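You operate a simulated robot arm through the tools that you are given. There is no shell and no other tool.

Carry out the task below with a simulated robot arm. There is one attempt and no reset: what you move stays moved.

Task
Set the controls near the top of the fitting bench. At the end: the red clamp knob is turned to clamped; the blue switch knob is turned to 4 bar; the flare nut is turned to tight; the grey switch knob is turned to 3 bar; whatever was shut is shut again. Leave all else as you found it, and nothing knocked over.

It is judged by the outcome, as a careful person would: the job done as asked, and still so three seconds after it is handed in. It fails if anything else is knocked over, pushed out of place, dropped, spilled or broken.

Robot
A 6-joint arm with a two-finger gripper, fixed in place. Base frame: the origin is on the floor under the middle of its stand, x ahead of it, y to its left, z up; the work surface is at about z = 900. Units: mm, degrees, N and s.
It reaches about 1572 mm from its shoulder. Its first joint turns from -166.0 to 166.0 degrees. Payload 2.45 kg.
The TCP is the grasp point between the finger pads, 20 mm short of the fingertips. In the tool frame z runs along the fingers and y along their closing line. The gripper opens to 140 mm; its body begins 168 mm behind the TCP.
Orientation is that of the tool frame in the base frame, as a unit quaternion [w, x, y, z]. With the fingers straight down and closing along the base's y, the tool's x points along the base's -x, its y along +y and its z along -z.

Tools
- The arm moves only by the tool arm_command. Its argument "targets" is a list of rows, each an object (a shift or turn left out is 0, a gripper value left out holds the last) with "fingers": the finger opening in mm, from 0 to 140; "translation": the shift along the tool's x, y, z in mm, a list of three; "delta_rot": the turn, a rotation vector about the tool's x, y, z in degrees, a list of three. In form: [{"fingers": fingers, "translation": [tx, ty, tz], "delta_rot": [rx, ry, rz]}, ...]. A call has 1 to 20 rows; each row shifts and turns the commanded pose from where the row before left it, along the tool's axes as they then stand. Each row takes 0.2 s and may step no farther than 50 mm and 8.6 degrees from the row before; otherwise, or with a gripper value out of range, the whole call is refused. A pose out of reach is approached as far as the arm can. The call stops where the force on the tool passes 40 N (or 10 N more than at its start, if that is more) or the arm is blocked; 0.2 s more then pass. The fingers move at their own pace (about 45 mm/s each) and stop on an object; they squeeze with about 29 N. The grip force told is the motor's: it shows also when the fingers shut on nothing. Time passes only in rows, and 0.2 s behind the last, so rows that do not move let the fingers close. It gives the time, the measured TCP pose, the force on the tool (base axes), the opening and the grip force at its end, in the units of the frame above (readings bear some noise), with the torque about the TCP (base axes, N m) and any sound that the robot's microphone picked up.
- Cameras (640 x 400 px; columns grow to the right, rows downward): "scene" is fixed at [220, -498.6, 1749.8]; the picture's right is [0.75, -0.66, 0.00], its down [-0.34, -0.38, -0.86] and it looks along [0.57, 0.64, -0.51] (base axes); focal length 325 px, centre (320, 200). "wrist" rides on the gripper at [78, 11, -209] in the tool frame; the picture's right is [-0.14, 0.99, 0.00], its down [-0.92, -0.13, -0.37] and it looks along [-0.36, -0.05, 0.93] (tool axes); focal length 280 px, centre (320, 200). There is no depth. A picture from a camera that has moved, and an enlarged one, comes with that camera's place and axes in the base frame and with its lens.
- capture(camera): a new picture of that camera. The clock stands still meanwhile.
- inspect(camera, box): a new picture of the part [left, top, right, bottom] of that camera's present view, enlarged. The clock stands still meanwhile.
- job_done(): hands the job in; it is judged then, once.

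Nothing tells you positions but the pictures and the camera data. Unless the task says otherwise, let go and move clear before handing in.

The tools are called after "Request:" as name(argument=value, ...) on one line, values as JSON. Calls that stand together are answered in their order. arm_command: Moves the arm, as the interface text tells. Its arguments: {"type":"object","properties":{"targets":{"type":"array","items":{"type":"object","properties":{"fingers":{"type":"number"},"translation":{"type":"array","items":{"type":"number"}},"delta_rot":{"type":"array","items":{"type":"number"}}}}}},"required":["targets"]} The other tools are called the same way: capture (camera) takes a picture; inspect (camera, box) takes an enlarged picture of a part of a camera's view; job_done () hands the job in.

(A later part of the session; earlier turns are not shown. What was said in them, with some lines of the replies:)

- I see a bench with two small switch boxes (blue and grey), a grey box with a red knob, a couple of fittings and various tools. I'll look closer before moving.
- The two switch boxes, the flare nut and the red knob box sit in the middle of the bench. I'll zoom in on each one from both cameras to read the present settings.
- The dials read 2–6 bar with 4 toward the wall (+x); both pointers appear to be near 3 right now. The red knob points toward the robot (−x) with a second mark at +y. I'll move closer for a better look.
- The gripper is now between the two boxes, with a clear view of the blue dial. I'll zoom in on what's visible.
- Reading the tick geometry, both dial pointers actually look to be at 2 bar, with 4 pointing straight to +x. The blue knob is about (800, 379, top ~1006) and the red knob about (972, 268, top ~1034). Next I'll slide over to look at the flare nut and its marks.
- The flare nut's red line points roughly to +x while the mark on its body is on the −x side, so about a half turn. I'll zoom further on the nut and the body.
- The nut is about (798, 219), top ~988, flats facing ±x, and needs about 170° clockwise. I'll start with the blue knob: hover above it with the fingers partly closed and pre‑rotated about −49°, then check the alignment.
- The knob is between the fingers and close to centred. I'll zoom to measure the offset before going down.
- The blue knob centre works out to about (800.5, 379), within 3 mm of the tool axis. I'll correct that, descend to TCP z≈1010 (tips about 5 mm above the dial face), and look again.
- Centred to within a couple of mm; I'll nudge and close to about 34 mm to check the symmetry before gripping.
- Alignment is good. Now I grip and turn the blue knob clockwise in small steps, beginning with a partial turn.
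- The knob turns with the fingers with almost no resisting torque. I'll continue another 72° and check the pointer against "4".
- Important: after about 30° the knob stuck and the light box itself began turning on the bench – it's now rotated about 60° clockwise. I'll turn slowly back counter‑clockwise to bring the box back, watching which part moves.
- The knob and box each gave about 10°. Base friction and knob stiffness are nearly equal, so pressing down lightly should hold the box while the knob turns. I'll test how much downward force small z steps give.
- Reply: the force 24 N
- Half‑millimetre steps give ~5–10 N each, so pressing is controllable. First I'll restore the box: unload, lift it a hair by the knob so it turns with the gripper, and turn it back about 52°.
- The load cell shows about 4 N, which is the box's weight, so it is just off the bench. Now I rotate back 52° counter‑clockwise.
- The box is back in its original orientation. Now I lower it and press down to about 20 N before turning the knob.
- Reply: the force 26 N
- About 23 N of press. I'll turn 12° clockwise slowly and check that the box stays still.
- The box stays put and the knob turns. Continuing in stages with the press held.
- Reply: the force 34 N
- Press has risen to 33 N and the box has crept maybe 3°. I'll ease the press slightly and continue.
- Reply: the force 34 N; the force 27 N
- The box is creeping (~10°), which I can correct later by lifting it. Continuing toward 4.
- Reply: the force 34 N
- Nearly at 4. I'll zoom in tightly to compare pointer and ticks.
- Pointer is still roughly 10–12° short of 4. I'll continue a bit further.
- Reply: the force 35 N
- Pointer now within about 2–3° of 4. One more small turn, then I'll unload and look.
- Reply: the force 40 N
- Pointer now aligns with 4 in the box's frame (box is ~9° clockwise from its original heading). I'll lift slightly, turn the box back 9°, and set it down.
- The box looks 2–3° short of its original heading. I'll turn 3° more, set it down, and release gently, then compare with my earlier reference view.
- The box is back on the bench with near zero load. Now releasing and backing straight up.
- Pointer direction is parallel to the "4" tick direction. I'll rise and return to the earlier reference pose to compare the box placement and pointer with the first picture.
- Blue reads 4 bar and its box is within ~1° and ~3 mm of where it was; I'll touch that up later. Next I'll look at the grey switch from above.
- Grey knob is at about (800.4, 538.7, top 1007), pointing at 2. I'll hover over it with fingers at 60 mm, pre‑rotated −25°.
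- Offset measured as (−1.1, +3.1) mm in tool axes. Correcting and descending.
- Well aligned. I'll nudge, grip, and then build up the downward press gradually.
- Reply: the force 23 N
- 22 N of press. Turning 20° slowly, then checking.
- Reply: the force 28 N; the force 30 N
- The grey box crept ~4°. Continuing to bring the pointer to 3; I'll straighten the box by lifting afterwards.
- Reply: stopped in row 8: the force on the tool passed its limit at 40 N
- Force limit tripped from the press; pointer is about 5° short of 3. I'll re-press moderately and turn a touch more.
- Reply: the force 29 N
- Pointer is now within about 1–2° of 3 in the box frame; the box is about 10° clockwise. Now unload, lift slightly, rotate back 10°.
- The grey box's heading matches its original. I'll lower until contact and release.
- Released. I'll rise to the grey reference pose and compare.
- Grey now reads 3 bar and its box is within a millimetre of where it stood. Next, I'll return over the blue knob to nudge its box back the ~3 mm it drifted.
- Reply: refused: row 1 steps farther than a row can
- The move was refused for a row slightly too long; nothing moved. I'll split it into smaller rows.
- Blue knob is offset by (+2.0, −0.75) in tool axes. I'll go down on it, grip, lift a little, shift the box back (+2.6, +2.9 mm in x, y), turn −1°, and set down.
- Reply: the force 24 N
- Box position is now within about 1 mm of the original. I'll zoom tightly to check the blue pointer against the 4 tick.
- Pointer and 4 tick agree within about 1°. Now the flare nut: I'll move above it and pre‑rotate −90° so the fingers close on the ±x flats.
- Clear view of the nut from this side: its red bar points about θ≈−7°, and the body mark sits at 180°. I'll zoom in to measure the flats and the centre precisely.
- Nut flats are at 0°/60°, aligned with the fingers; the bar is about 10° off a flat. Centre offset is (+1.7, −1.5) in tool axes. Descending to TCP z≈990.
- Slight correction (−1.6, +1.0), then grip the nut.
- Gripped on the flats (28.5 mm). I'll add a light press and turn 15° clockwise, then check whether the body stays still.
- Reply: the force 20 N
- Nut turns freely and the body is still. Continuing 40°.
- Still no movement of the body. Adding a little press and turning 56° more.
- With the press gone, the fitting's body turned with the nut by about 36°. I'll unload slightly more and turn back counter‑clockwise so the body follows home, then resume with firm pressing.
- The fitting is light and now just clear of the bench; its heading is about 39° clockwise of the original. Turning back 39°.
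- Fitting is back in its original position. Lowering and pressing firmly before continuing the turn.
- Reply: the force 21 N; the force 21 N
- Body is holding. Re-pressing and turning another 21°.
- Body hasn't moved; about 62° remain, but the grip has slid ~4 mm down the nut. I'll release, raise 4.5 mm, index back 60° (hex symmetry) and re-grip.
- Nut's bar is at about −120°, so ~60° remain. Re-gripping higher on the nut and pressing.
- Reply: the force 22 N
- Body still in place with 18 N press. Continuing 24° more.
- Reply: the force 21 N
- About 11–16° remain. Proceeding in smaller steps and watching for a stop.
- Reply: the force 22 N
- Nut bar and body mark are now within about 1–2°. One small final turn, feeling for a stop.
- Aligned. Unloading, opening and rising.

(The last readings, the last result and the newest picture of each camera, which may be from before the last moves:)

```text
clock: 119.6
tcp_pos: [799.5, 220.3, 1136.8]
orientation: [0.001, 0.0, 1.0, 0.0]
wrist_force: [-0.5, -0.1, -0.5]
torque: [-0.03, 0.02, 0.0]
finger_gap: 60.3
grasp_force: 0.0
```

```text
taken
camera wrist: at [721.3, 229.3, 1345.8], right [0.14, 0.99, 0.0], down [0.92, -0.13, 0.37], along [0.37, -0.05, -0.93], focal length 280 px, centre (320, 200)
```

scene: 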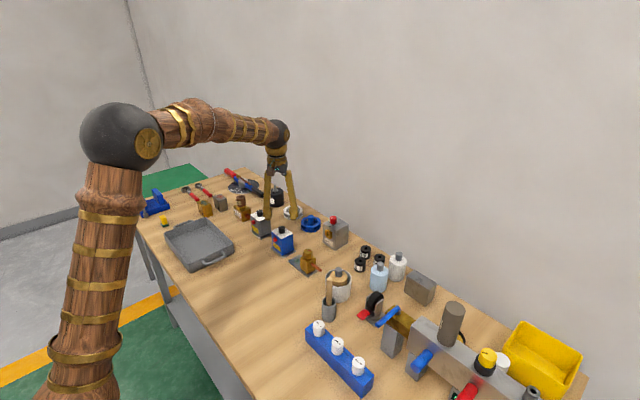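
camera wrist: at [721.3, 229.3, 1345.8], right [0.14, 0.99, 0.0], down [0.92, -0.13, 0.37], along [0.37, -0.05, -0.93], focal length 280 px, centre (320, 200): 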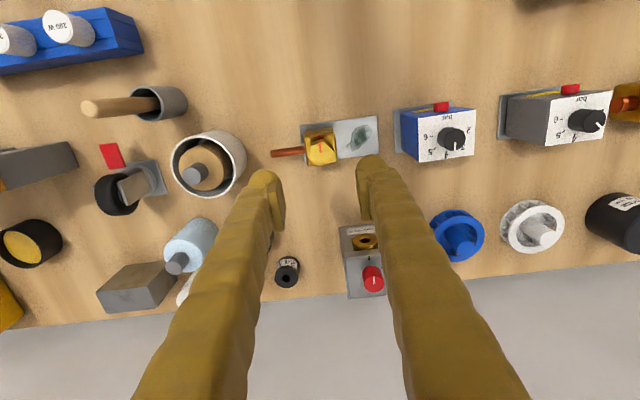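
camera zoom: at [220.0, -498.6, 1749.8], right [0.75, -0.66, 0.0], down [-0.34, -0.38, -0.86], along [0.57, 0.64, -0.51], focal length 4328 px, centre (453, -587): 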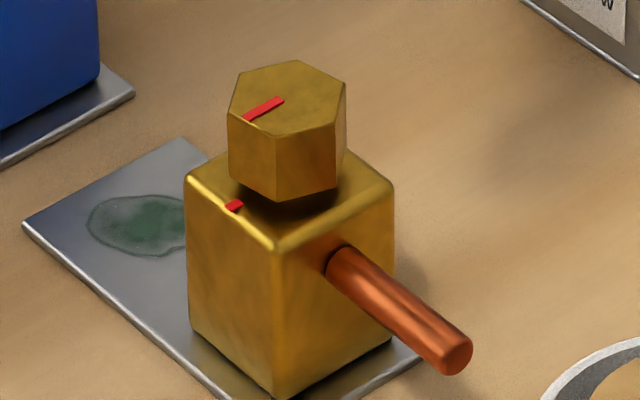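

The flare nut's bar now lines up with the body mark and the body is within ~1.5 mm of its place. Next I'll move over to view the red clamp knob.

Request:
arm_command(targets=[{"translation": [0, 0, -43]}, {"translation": [-34, 16, 0]}, {"translation": [-33, 16, 0]}, {"translation": [-33, 16, 0], "fingers": 140}, {}, {}])

Request:
capture(camera="wrist")

Request:
inspect(camera="wrist", box=[270, 140, 370, 230])

Request:
inspect(camera="scene", box=[310, 205, 366, 255])

```text
clock: 121.0
tcp_pos: [900.3, 266.5, 1181.6]
orientation: [0.001, 0.0, 1.0, 0.0]
wrist_force: [0.4, -0.3, 0.8]
torque: [-0.02, 0.0, 0.02]
finger_gap: 130.6
grasp_force: 0.1
```

```text
taken
camera wrist: at [821.2, 275.9, 1391.2], right [0.14, 0.99, 0.0], down [0.92, -0.13, 0.37], along [0.37, -0.05, -0.93], focal length 280 px, centre (320, 200)
```

wrist: 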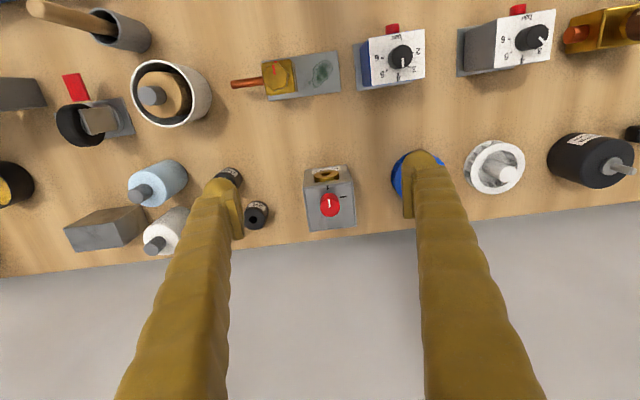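

```text
4.44 times, centred on (320, 185) of wrist
camera zoom: at [821.2, 275.9, 1391.2], right [0.14, 0.99, 0.0], down [0.92, -0.13, 0.37], along [0.37, -0.05, -0.93], focal length 1246 px, centre (320, 267)
```

zoom: 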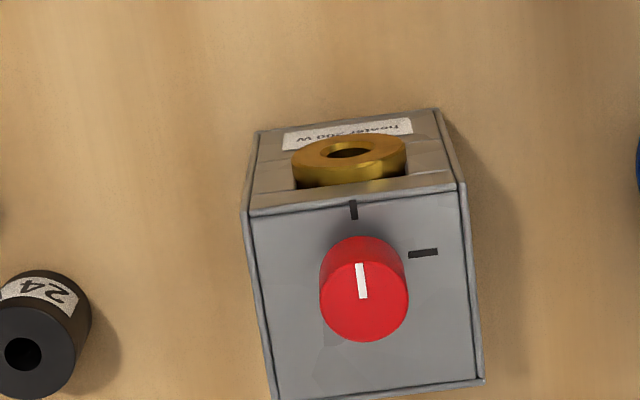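

```text
8.00 times, centred on (338, 230) of scene
camera zoom: at [220.0, -498.6, 1749.8], right [0.75, -0.66, 0.0], down [-0.34, -0.38, -0.86], along [0.57, 0.64, -0.51], focal length 2597 px, centre (176, -40)
```

zoom: 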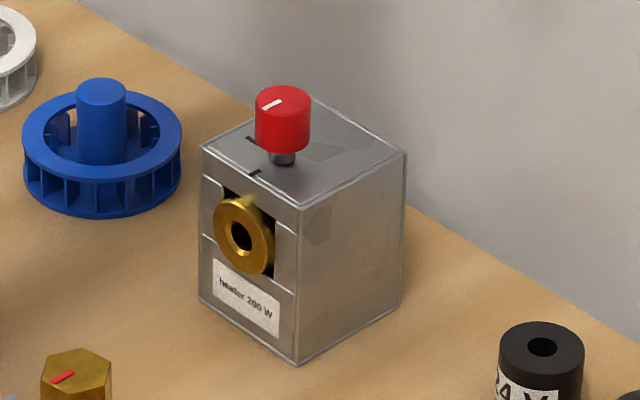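

Red knob is at about (973, 268, top 1034), pointer at the −x mark; the clamped mark is a quarter turn clockwise at +y. Moving above it, pre‑rotated −45°.

Request:
arm_command(targets=[{"translation": [-37, 1.4, 0], "fingers": 64}, {"translation": [-36.5, 1.4, 0]}, {"delta_rot": [0, 0, -7.5]}, {"delta_rot": [0, 0, -7.5]}, {"delta_rot": [0, 0, -7.5]}, {"delta_rot": [0, 0, -7.5]}, {"delta_rot": [0, 0, -7.5]}, {"delta_rot": [0, 0, -7.5]}, {"translation": [0, 0, 40]}, {"translation": [0, 0, 32]}, {}, {}])

Request:
capture(camera="wrist")

Request:
inspect(camera="wrist", box=[270, 120, 370, 210])

Request:
capture(camera="scene")

```text
clock: 123.6
tcp_pos: [973.8, 271.2, 1104.5]
orientation: [0.001, -0.383, 0.924, 0.0]
wrist_force: [0.2, -0.3, 0.5]
torque: [0.02, 0.0, 0.01]
finger_gap: 63.9
grasp_force: 0.2
```

```text
taken
camera wrist: at [908.9, 222.6, 1315.0], right [-0.6, 0.8, 0.0], down [0.74, 0.56, 0.37], along [0.29, 0.22, -0.93], focal length 280 px, centre (320, 200)
```

wrist: 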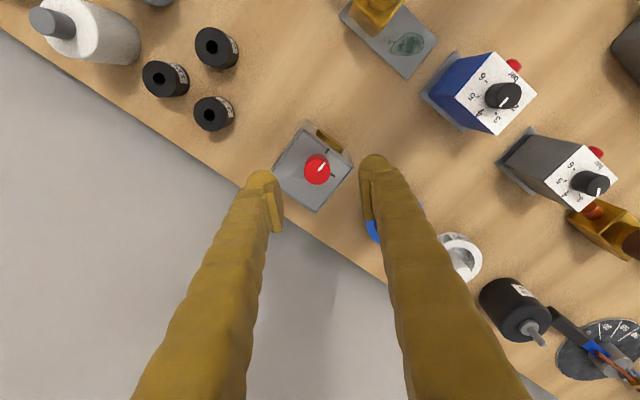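

```text
4.44 times, centred on (320, 165) of wrist
camera zoom: at [908.9, 222.6, 1315.0], right [-0.6, 0.8, 0.0], down [0.74, 0.56, 0.37], along [0.29, 0.22, -0.93], focal length 1246 px, centre (320, 356)
```

zoom: 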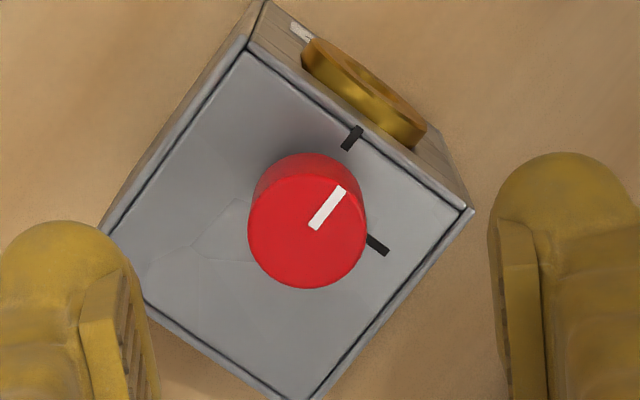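

```text
taken
```

scene: 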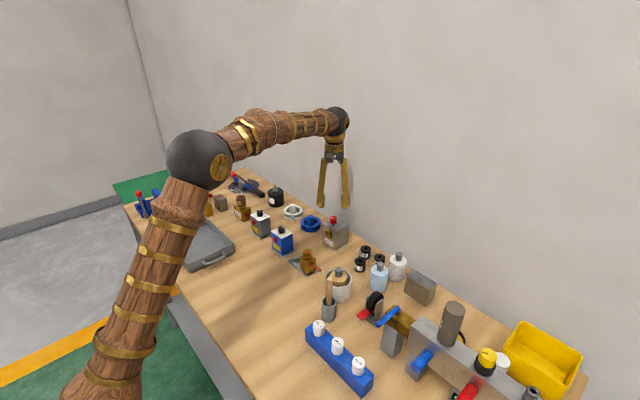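

Offset is (−0.7, −3.1). Correcting and descending to TCP z≈1036.

Request:
arm_command(targets=[{"translation": [-0.7, -3.1, 0]}, {"translation": [0, 0, 30]}, {"translation": [0, 0, 25]}, {"translation": [0, 0, 15]}, {"fingers": 38}, {}, {}])

Request:
inspect(camera="wrist", box=[260, 140, 380, 230])

Request:
inspect(camera="scene", box=[305, 195, 369, 255])

```text
clock: 125.2
tcp_pos: [976.3, 269.5, 1037.9]
orientation: [0.001, -0.382, 0.924, 0.001]
wrist_force: [0.4, 0.5, 0.7]
torque: [0.0, 0.0, 0.02]
finger_gap: 37.8
grasp_force: 0.0
```

```text
4.44 times, centred on (320, 185) of wrist
camera zoom: at [912.2, 220.9, 1246.8], right [-0.6, 0.8, 0.0], down [0.74, 0.56, 0.37], along [0.29, 0.22, -0.93], focal length 1246 px, centre (320, 267)
```

zoom: 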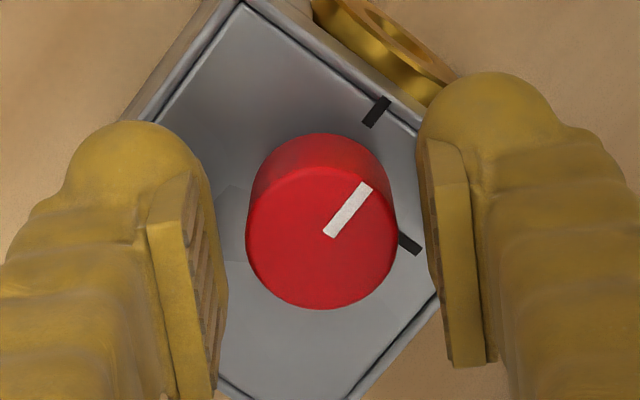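

```text
6.67 times, centred on (337, 225) of scene
camera zoom: at [220.0, -498.6, 1749.8], right [0.75, -0.66, 0.0], down [-0.34, -0.38, -0.86], along [0.57, 0.64, -0.51], focal length 2164 px, centre (207, 33)
```

zoom: 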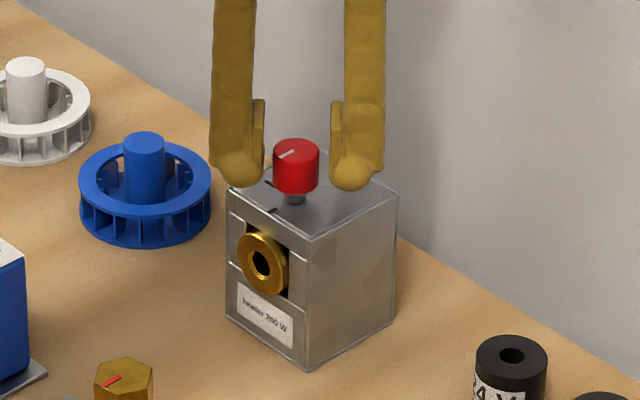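

Centred. Gripping, then a moderate press.

Request:
arm_command(targets=[{"fingers": 0}, {}, {}, {}])

Request:
arm_command(targets=[{"translation": [0, 0, 0.7]}, {"translation": [0, 0, 0.6]}, {}])

```text
clock: 126.2
tcp_pos: [974.7, 270.3, 1037.1]
orientation: [0.001, -0.384, 0.924, 0.001]
wrist_force: [0.0, 1.2, 0.5]
torque: [-0.04, 0.03, -0.04]
finger_gap: 26.1
grasp_force: 28.5
```

```text
clock: 127.0
tcp_pos: [975.9, 269.8, 1037.1]
orientation: [0.001, -0.384, 0.924, -0.001]
wrist_force: [-1.7, 4.2, 18.1]
torque: [-0.13, 0.23, 0.0]
finger_gap: 26.2
grasp_force: 29.0
```

Request:
arm_command(targets=[{"delta_rot": [0, 0, 3], "translation": [0, 0, 0.06]}, {"delta_rot": [0, 0, 3], "translation": [0, 0, 0.06]}, {"delta_rot": [0, 0, 3], "translation": [0, 0, 0.06]}, {"delta_rot": [0, 0, 3], "translation": [0, 0, 0.06]}, {"delta_rot": [0, 0, 3], "translation": [0, 0, 0.06]}, {"delta_rot": [0, 0, 3], "translation": [0, 0, 0.06]}, {}])

Request:
inspect(camera="wrist", box=[240, 120, 400, 230])

Request:
inspect(camera="scene", box=[305, 195, 369, 255])

```text
clock: 128.6
tcp_pos: [975.4, 269.7, 1036.2]
orientation: [0.0, -0.233, 0.972, 0.001]
wrist_force: [0.1, 8.4, 22.1]
torque: [0.11, -0.04, 0.0]
finger_gap: 26.3
grasp_force: 29.0
```

```text
3.64 times, centred on (320, 175) of wrist
camera zoom: at [900.4, 242.4, 1245.4], right [-0.33, 0.94, 0.0], down [0.88, 0.3, 0.37], along [0.35, 0.12, -0.93], focal length 1020 px, centre (320, 291)
```

zoom: 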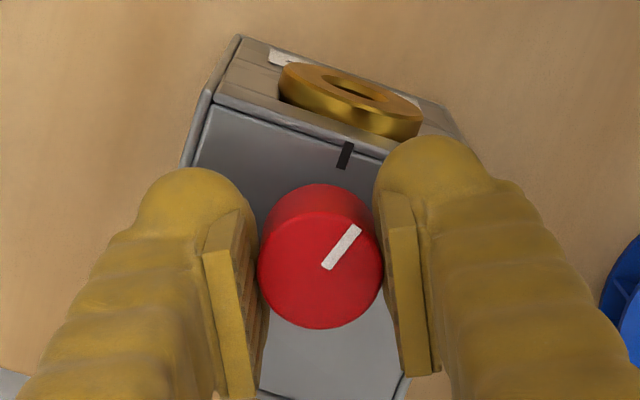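

```text
6.67 times, centred on (337, 225) of scene
camera zoom: at [220.0, -498.6, 1749.8], right [0.75, -0.66, 0.0], down [-0.34, -0.38, -0.86], along [0.57, 0.64, -0.51], focal length 2164 px, centre (207, 33)
```

zoom: 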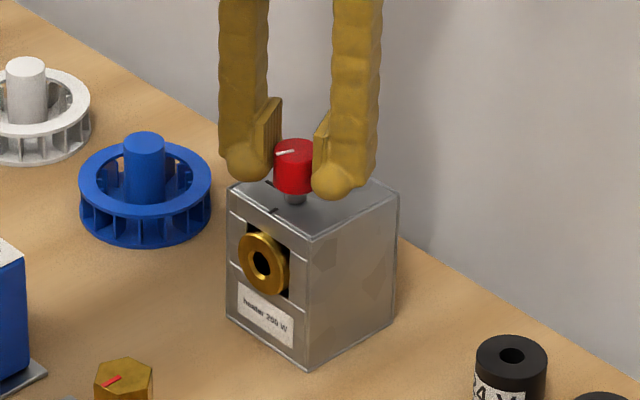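

The knob turns and the block stays still. Continuing.

Request:
arm_command(targets=[{"delta_rot": [0, 0, 3], "translation": [0, 0, 0.06]}, {"delta_rot": [0, 0, 3], "translation": [0, 0, 0.06]}, {"delta_rot": [0, 0, 3], "translation": [0, 0, 0.06]}, {"delta_rot": [0, 0, 3], "translation": [0, 0, 0.06]}, {"delta_rot": [0, 0, 3], "translation": [0, 0, 0.06]}, {"delta_rot": [0, 0, 3], "translation": [0, 0, 0.06]}, {"delta_rot": [0, 0, 3], "translation": [0, 0, 0.06]}, {"delta_rot": [0, 0, 3], "translation": [0, 0, 0.06]}, {}])

Request:
inspect(camera="wrist", box=[240, 120, 400, 230])

Request:
inspect(camera="scene", box=[305, 195, 369, 255])

```text
clock: 130.6
tcp_pos: [976.1, 269.5, 1034.6]
orientation: [0.0, -0.026, 1.0, 0.0]
wrist_force: [-7.3, -4.4, 22.5]
torque: [-0.04, 0.16, 0.03]
finger_gap: 25.9
grasp_force: 28.8
```

```text
3.64 times, centred on (320, 175) of wrist
camera zoom: at [896.6, 275.3, 1244.5], right [0.09, 1.0, 0.0], down [0.93, -0.08, 0.37], along [0.37, -0.03, -0.93], focal length 1020 px, centre (320, 291)
```

zoom: 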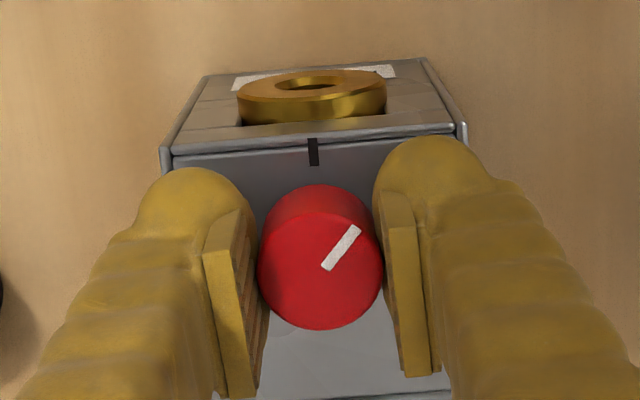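

```text
6.67 times, centred on (337, 225) of scene
camera zoom: at [220.0, -498.6, 1749.8], right [0.75, -0.66, 0.0], down [-0.34, -0.38, -0.86], along [0.57, 0.64, -0.51], focal length 2164 px, centre (207, 33)
```

zoom: 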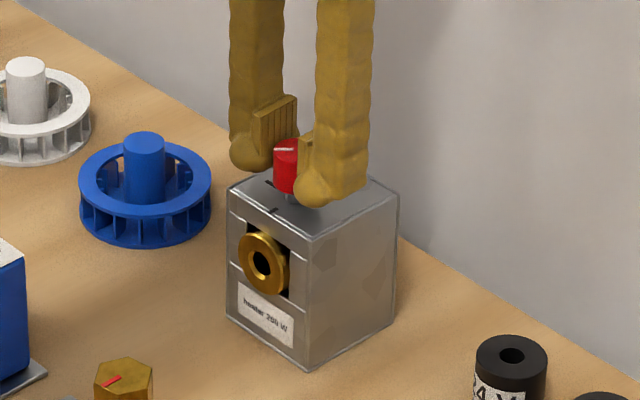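

Request:
arm_command(targets=[{"delta_rot": [0, 0, 3], "translation": [0, 0, 0.05]}, {"delta_rot": [0, 0, 3], "translation": [0, 0, 0.05]}, {"delta_rot": [0, 0, 3], "translation": [0, 0, 0.05]}, {"delta_rot": [0, 0, 3], "translation": [0, 0, 0.05]}, {"delta_rot": [0, 0, 3], "translation": [0, 0, 0.05]}, {"delta_rot": [0, 0, 3], "translation": [0, 0, 0.05]}, {"delta_rot": [0, 0, 3], "translation": [0, 0, 0.05]}, {"delta_rot": [0, 0, 3], "translation": [0, 0, 0.05]}, {"delta_rot": [0, 0, 3], "translation": [0, 0, 0.05]}, {"delta_rot": [0, 0, 3], "translation": [0, 0, 0.05]}, {}])

Request:
inspect(camera="wrist", box=[240, 120, 400, 230])

Request:
inspect(camera="scene", box=[305, 195, 369, 255])

```text
clock: 133.0
tcp_pos: [975.9, 269.3, 1034.1]
orientation: [0.0, 0.234, 0.972, 0.001]
wrist_force: [1.8, -2.4, 23.9]
torque: [-0.08, -0.16, 0.02]
finger_gap: 26.1
grasp_force: 28.6
```

```text
3.64 times, centred on (320, 175) of wrist
camera zoom: at [910.7, 313.4, 1243.7], right [0.57, 0.82, 0.0], down [0.76, -0.53, 0.37], along [0.3, -0.21, -0.93], focal length 1020 px, centre (320, 291)
```

zoom: 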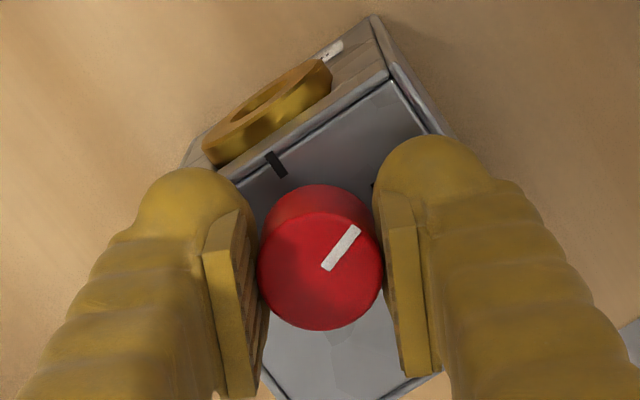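

```text
6.67 times, centred on (337, 225) of scene
camera zoom: at [220.0, -498.6, 1749.8], right [0.75, -0.66, 0.0], down [-0.34, -0.38, -0.86], along [0.57, 0.64, -0.51], focal length 2164 px, centre (207, 33)
```

zoom: 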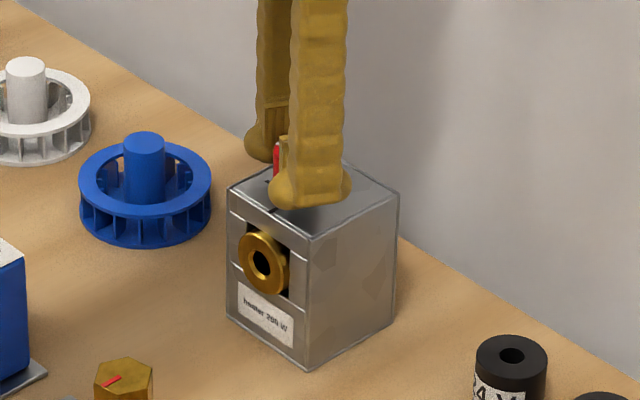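

About 17° to go.

Request:
arm_command(targets=[{"delta_rot": [0, 0, 3], "translation": [0, 0, 0.04]}, {"delta_rot": [0, 0, 3], "translation": [0, 0, 0.04]}, {"delta_rot": [0, 0, 3], "translation": [0, 0, 0.04]}, {"delta_rot": [0, 0, 3], "translation": [0, 0, 0.04]}, {"delta_rot": [0, 0, 3], "translation": [0, 0, 0.04]}, {}])

Request:
inspect(camera="wrist", box=[270, 140, 370, 220])

Request:
inspect(camera="scene", box=[305, 195, 369, 255])

```text
clock: 134.4
tcp_pos: [975.1, 269.1, 1033.6]
orientation: [0.001, 0.358, 0.934, 0.001]
wrist_force: [6.1, -4.3, 17.1]
torque: [-0.21, -0.29, 0.01]
finger_gap: 26.3
grasp_force: 29.3
```

```text
5.00 times, centred on (320, 180) of wrist
camera zoom: at [924.2, 328.8, 1243.6], right [0.77, 0.64, 0.0], down [0.6, -0.71, 0.37], along [0.24, -0.28, -0.93], focal length 1402 px, centre (320, 300)
```

zoom: 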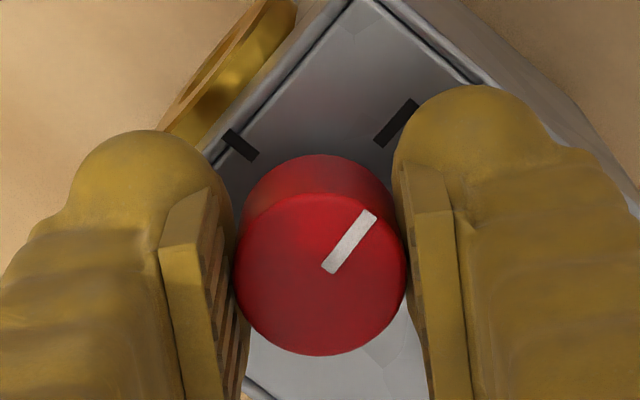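

```text
6.67 times, centred on (337, 225) of scene
camera zoom: at [220.0, -498.6, 1749.8], right [0.75, -0.66, 0.0], down [-0.34, -0.38, -0.86], along [0.57, 0.64, -0.51], focal length 2164 px, centre (207, 33)
```

zoom: 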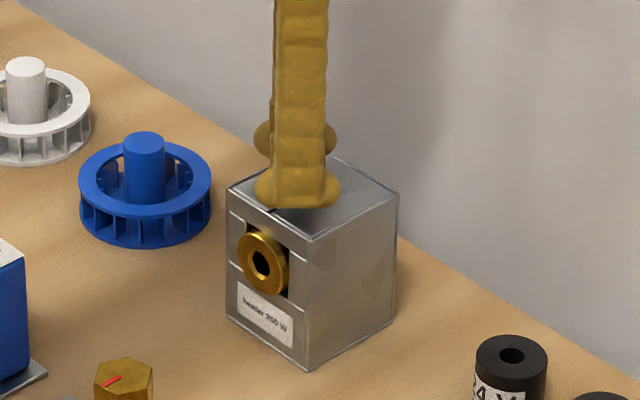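

About 3° more.

Request:
arm_command(targets=[{"delta_rot": [0, 0, 1.5], "translation": [0, 0, 0.03]}, {"delta_rot": [0, 0, 1.8], "translation": [0, 0, 0.03]}, {}])

Request:
inspect(camera="wrist", box=[270, 140, 370, 220])

```text
clock: 135.2
tcp_pos: [975.3, 269.2, 1033.5]
orientation: [0.0, 0.385, 0.923, 0.002]
wrist_force: [2.5, 0.1, 20.3]
torque: [0.16, 0.07, 0.0]
finger_gap: 26.2
grasp_force: 29.1
```

```text
5.00 times, centred on (320, 180) of wrist
camera zoom: at [927.5, 331.6, 1243.5], right [0.8, 0.6, 0.0], down [0.56, -0.74, 0.37], along [0.22, -0.29, -0.93], focal length 1402 px, centre (320, 300)
```

zoom: 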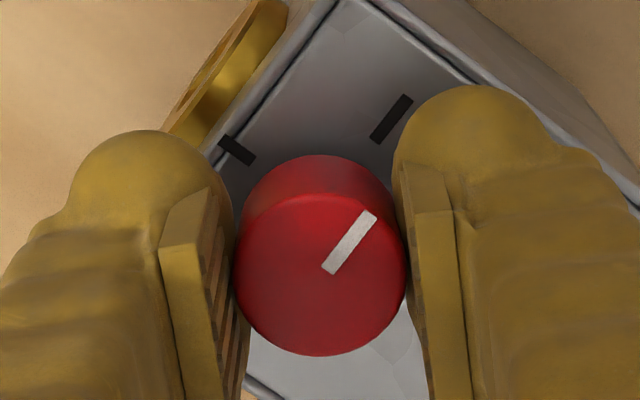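

Pointer is aligned with the +y mark. Unloading, releasing and rising.

Request:
arm_command(targets=[{"translation": [0, 0, -1.0]}, {}, {"fingers": 34}, {"fingers": 60}, {}, {"translation": [0, 0, -20]}, {"translation": [0, 0, -40]}, {"translation": [0, 0, -45]}, {"translation": [0, 0, -42]}, {"delta_rot": [0, 0, -7.5]}, {"delta_rot": [0, 0, -7.5]}, {"delta_rot": [0, 0, -7.5]}, {"delta_rot": [0, 0, -7.5]}, {"delta_rot": [0, 0, -7.5]}, {"delta_rot": [0, 0, -7.5]}, {"translation": [37, -1.4, 0]}, {"translation": [36.5, -1.4, 0]}, {}, {}])

Request:
inspect(camera="wrist", box=[270, 140, 370, 230])

Request:
inspect(camera="scene", box=[310, 205, 366, 255])

Request:
capture(camera="scene")

```text
clock: 139.2
tcp_pos: [903.3, 267.1, 1182.2]
orientation: [0.001, 0.003, 1.0, -0.001]
wrist_force: [0.0, 0.4, -0.1]
torque: [0.02, 0.04, -0.01]
finger_gap: 60.1
grasp_force: 0.1
```

```text
4.44 times, centred on (320, 185) of wrist
camera zoom: at [824.1, 277.1, 1392.1], right [0.14, 0.99, 0.0], down [0.92, -0.13, 0.37], along [0.37, -0.05, -0.93], focal length 1246 px, centre (320, 267)
```

zoom: 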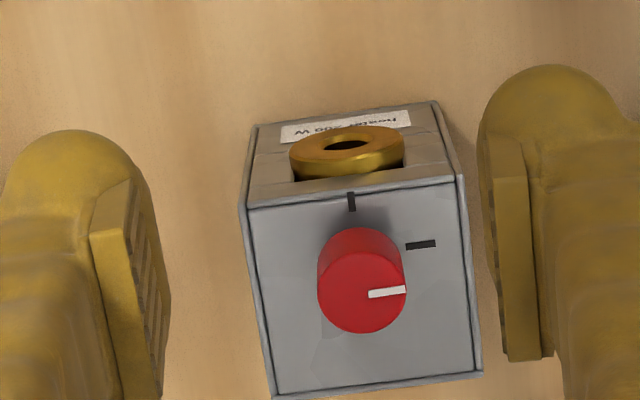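

```text
8.00 times, centred on (338, 230) of scene
camera zoom: at [220.0, -498.6, 1749.8], right [0.75, -0.66, 0.0], down [-0.34, -0.38, -0.86], along [0.57, 0.64, -0.51], focal length 2597 px, centre (176, -40)
```

zoom: 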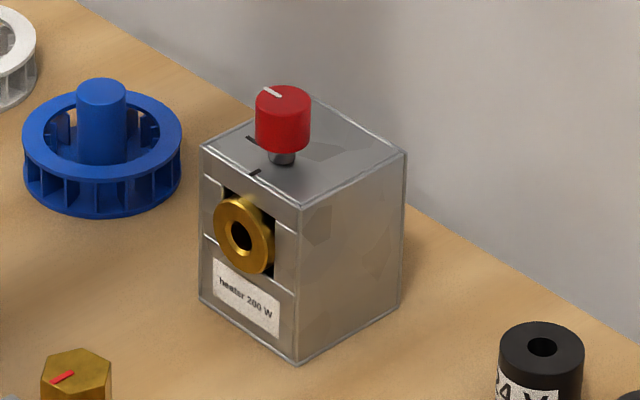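

```text
taken
```

scene: 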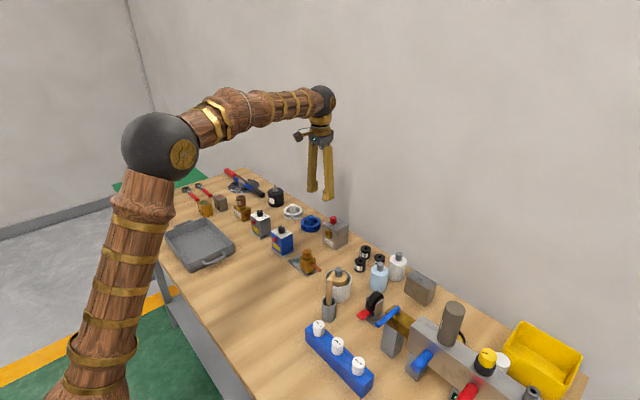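

The red knob now points at its second mark and the block hasn't moved. Before handing in, I'll check other candidates for "clamp knob" and verify the whole bench is undisturbed.

Request:
inspect(camera="scene", box=[120, 170, 200, 230])

Request:
inspect(camera="scene", box=[390, 290, 550, 400])

Request:
inspect(camera="scene", box=[220, 160, 380, 280])

```text
6.67 times, centred on (160, 200) of scene
camera zoom: at [220.0, -498.6, 1749.8], right [0.75, -0.66, 0.0], down [-0.34, -0.38, -0.86], along [0.57, 0.64, -0.51], focal length 2164 px, centre (1387, 200)
```

zoom: 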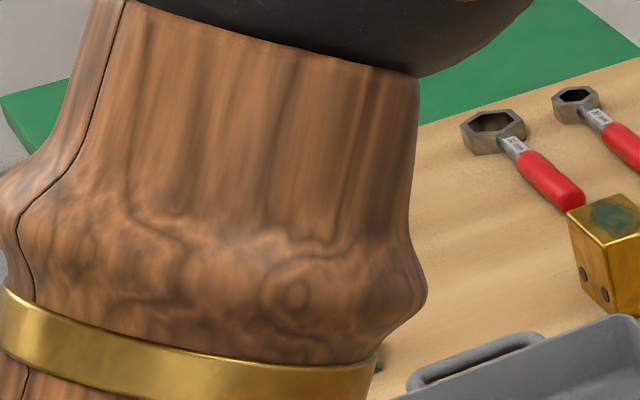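

```text
3.64 times, centred on (470, 345) of scene
camera zoom: at [220.0, -498.6, 1749.8], right [0.75, -0.66, 0.0], down [-0.34, -0.38, -0.86], along [0.57, 0.64, -0.51], focal length 1180 px, centre (-226, -327)
```

zoom: 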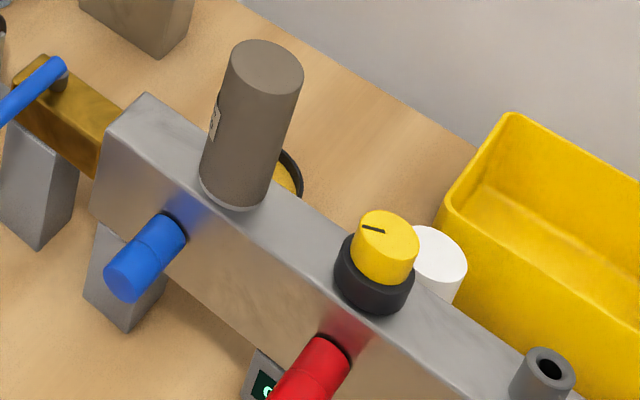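

```text
3.33 times, centred on (300, 220) of scene
camera zoom: at [220.0, -498.6, 1749.8], right [0.75, -0.66, 0.0], down [-0.34, -0.38, -0.86], along [0.57, 0.64, -0.51], focal length 1082 px, centre (387, 133)
```

zoom: 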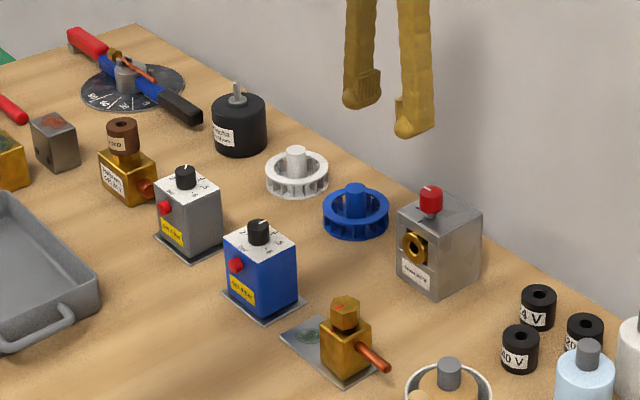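

The manifold's red handle is a valve, so the heater block's knob is the clamp knob. I'll move back to the earlier vantage point above the flare nut for a last comparison.

Request:
arm_command(targets=[{"translation": [41, -10.3, 0]}, {"translation": [41, -10.3, 0]}, {"translation": [41, -10.3, 0]}, {"translation": [41, -10.2, 0], "fingers": 140}, {"translation": [0, 0, 30]}, {}, {}, {}])

Request:
inspect(camera="wrist", box=[300, 165, 352, 210])

Request:
capture(camera="wrist")

```text
clock: 141.0
tcp_pos: [737.1, 228.2, 1151.7]
orientation: [0.002, 0.003, 1.0, 0.0]
wrist_force: [-0.8, 1.1, -0.2]
torque: [0.0, 0.0, 0.01]
finger_gap: 140.0
grasp_force: 0.0
```

```text
8.89 times, centred on (326, 188) of wrist
camera zoom: at [659.7, 238.8, 1361.2], right [0.14, 0.99, 0.0], down [0.92, -0.13, 0.37], along [0.37, -0.05, -0.93], focal length 2492 px, centre (267, 311)
```

zoom: 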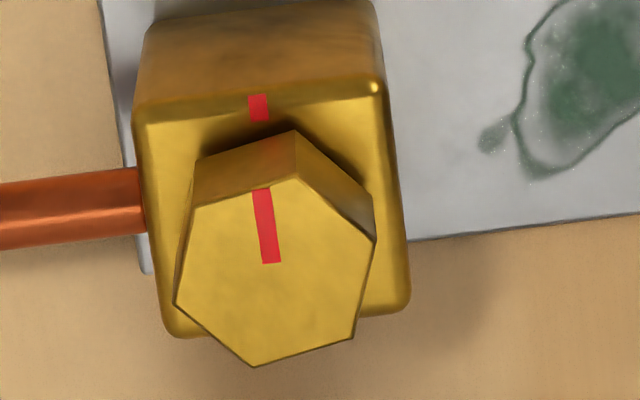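

```text
taken
camera wrist: at [659.7, 238.8, 1361.2], right [0.14, 0.99, 0.0], down [0.92, -0.13, 0.37], along [0.37, -0.05, -0.93], focal length 280 px, centre (320, 200)
```

wrist: 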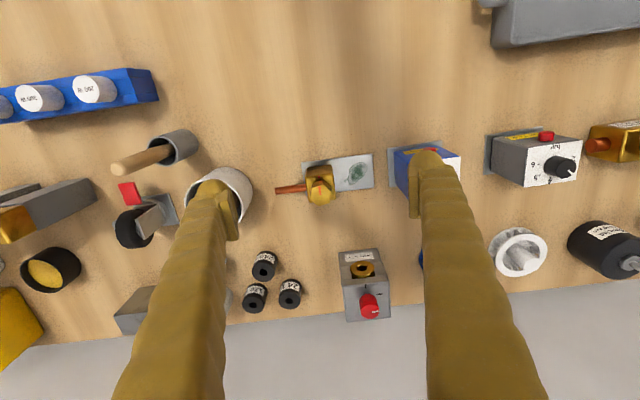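

All four settings check out:
- **Blue switch:** at 4 bar.
- **Grey switch:** at 3 bar.
- **Flare nut:** its bar lines up with the tight mark on the body.
- **Red clamp knob:** on its clamped mark.

The boxes are back in their places, nothing was opened or knocked over, and the arm is clear, so I'm handing in.

Request:
job_done()

```text
The job is handed in.
```

The job is handed in, with all four controls set as asked:

- **Blue switch knob:** at 4 bar, pointer within about 1° of the mark.
- **Grey switch knob:** at 3 bar, pointer within about 1–2° of the mark. The yellow label on that box says "set 4 bar", but I followed your instruction.
- **Flare nut:** turned about 170° clockwise until its red bar lined up with the mark on its body. I never felt a hard stop, so "tight" rests on the marks lining up.
- **Red clamp knob:** I took this to be the one on the heater block and turned it a quarter turn clockwise. Its two marks have no labels, so I took the one it wasn't already on to be "clamped".

**What moved:** the blue box, the grey box and the flare fitting are light and turned on the bench while I worked their knobs and nut. The blue box turned about 60° at one point. I lifted or turned each back, and by the pictures they are within about 1–2 mm and 1° of where they started.

I opened nothing, so there was nothing to shut again. Nothing was knocked over that I could see. The far-left end of the bench was hidden behind the arm in the last pictures, but I did no work there.
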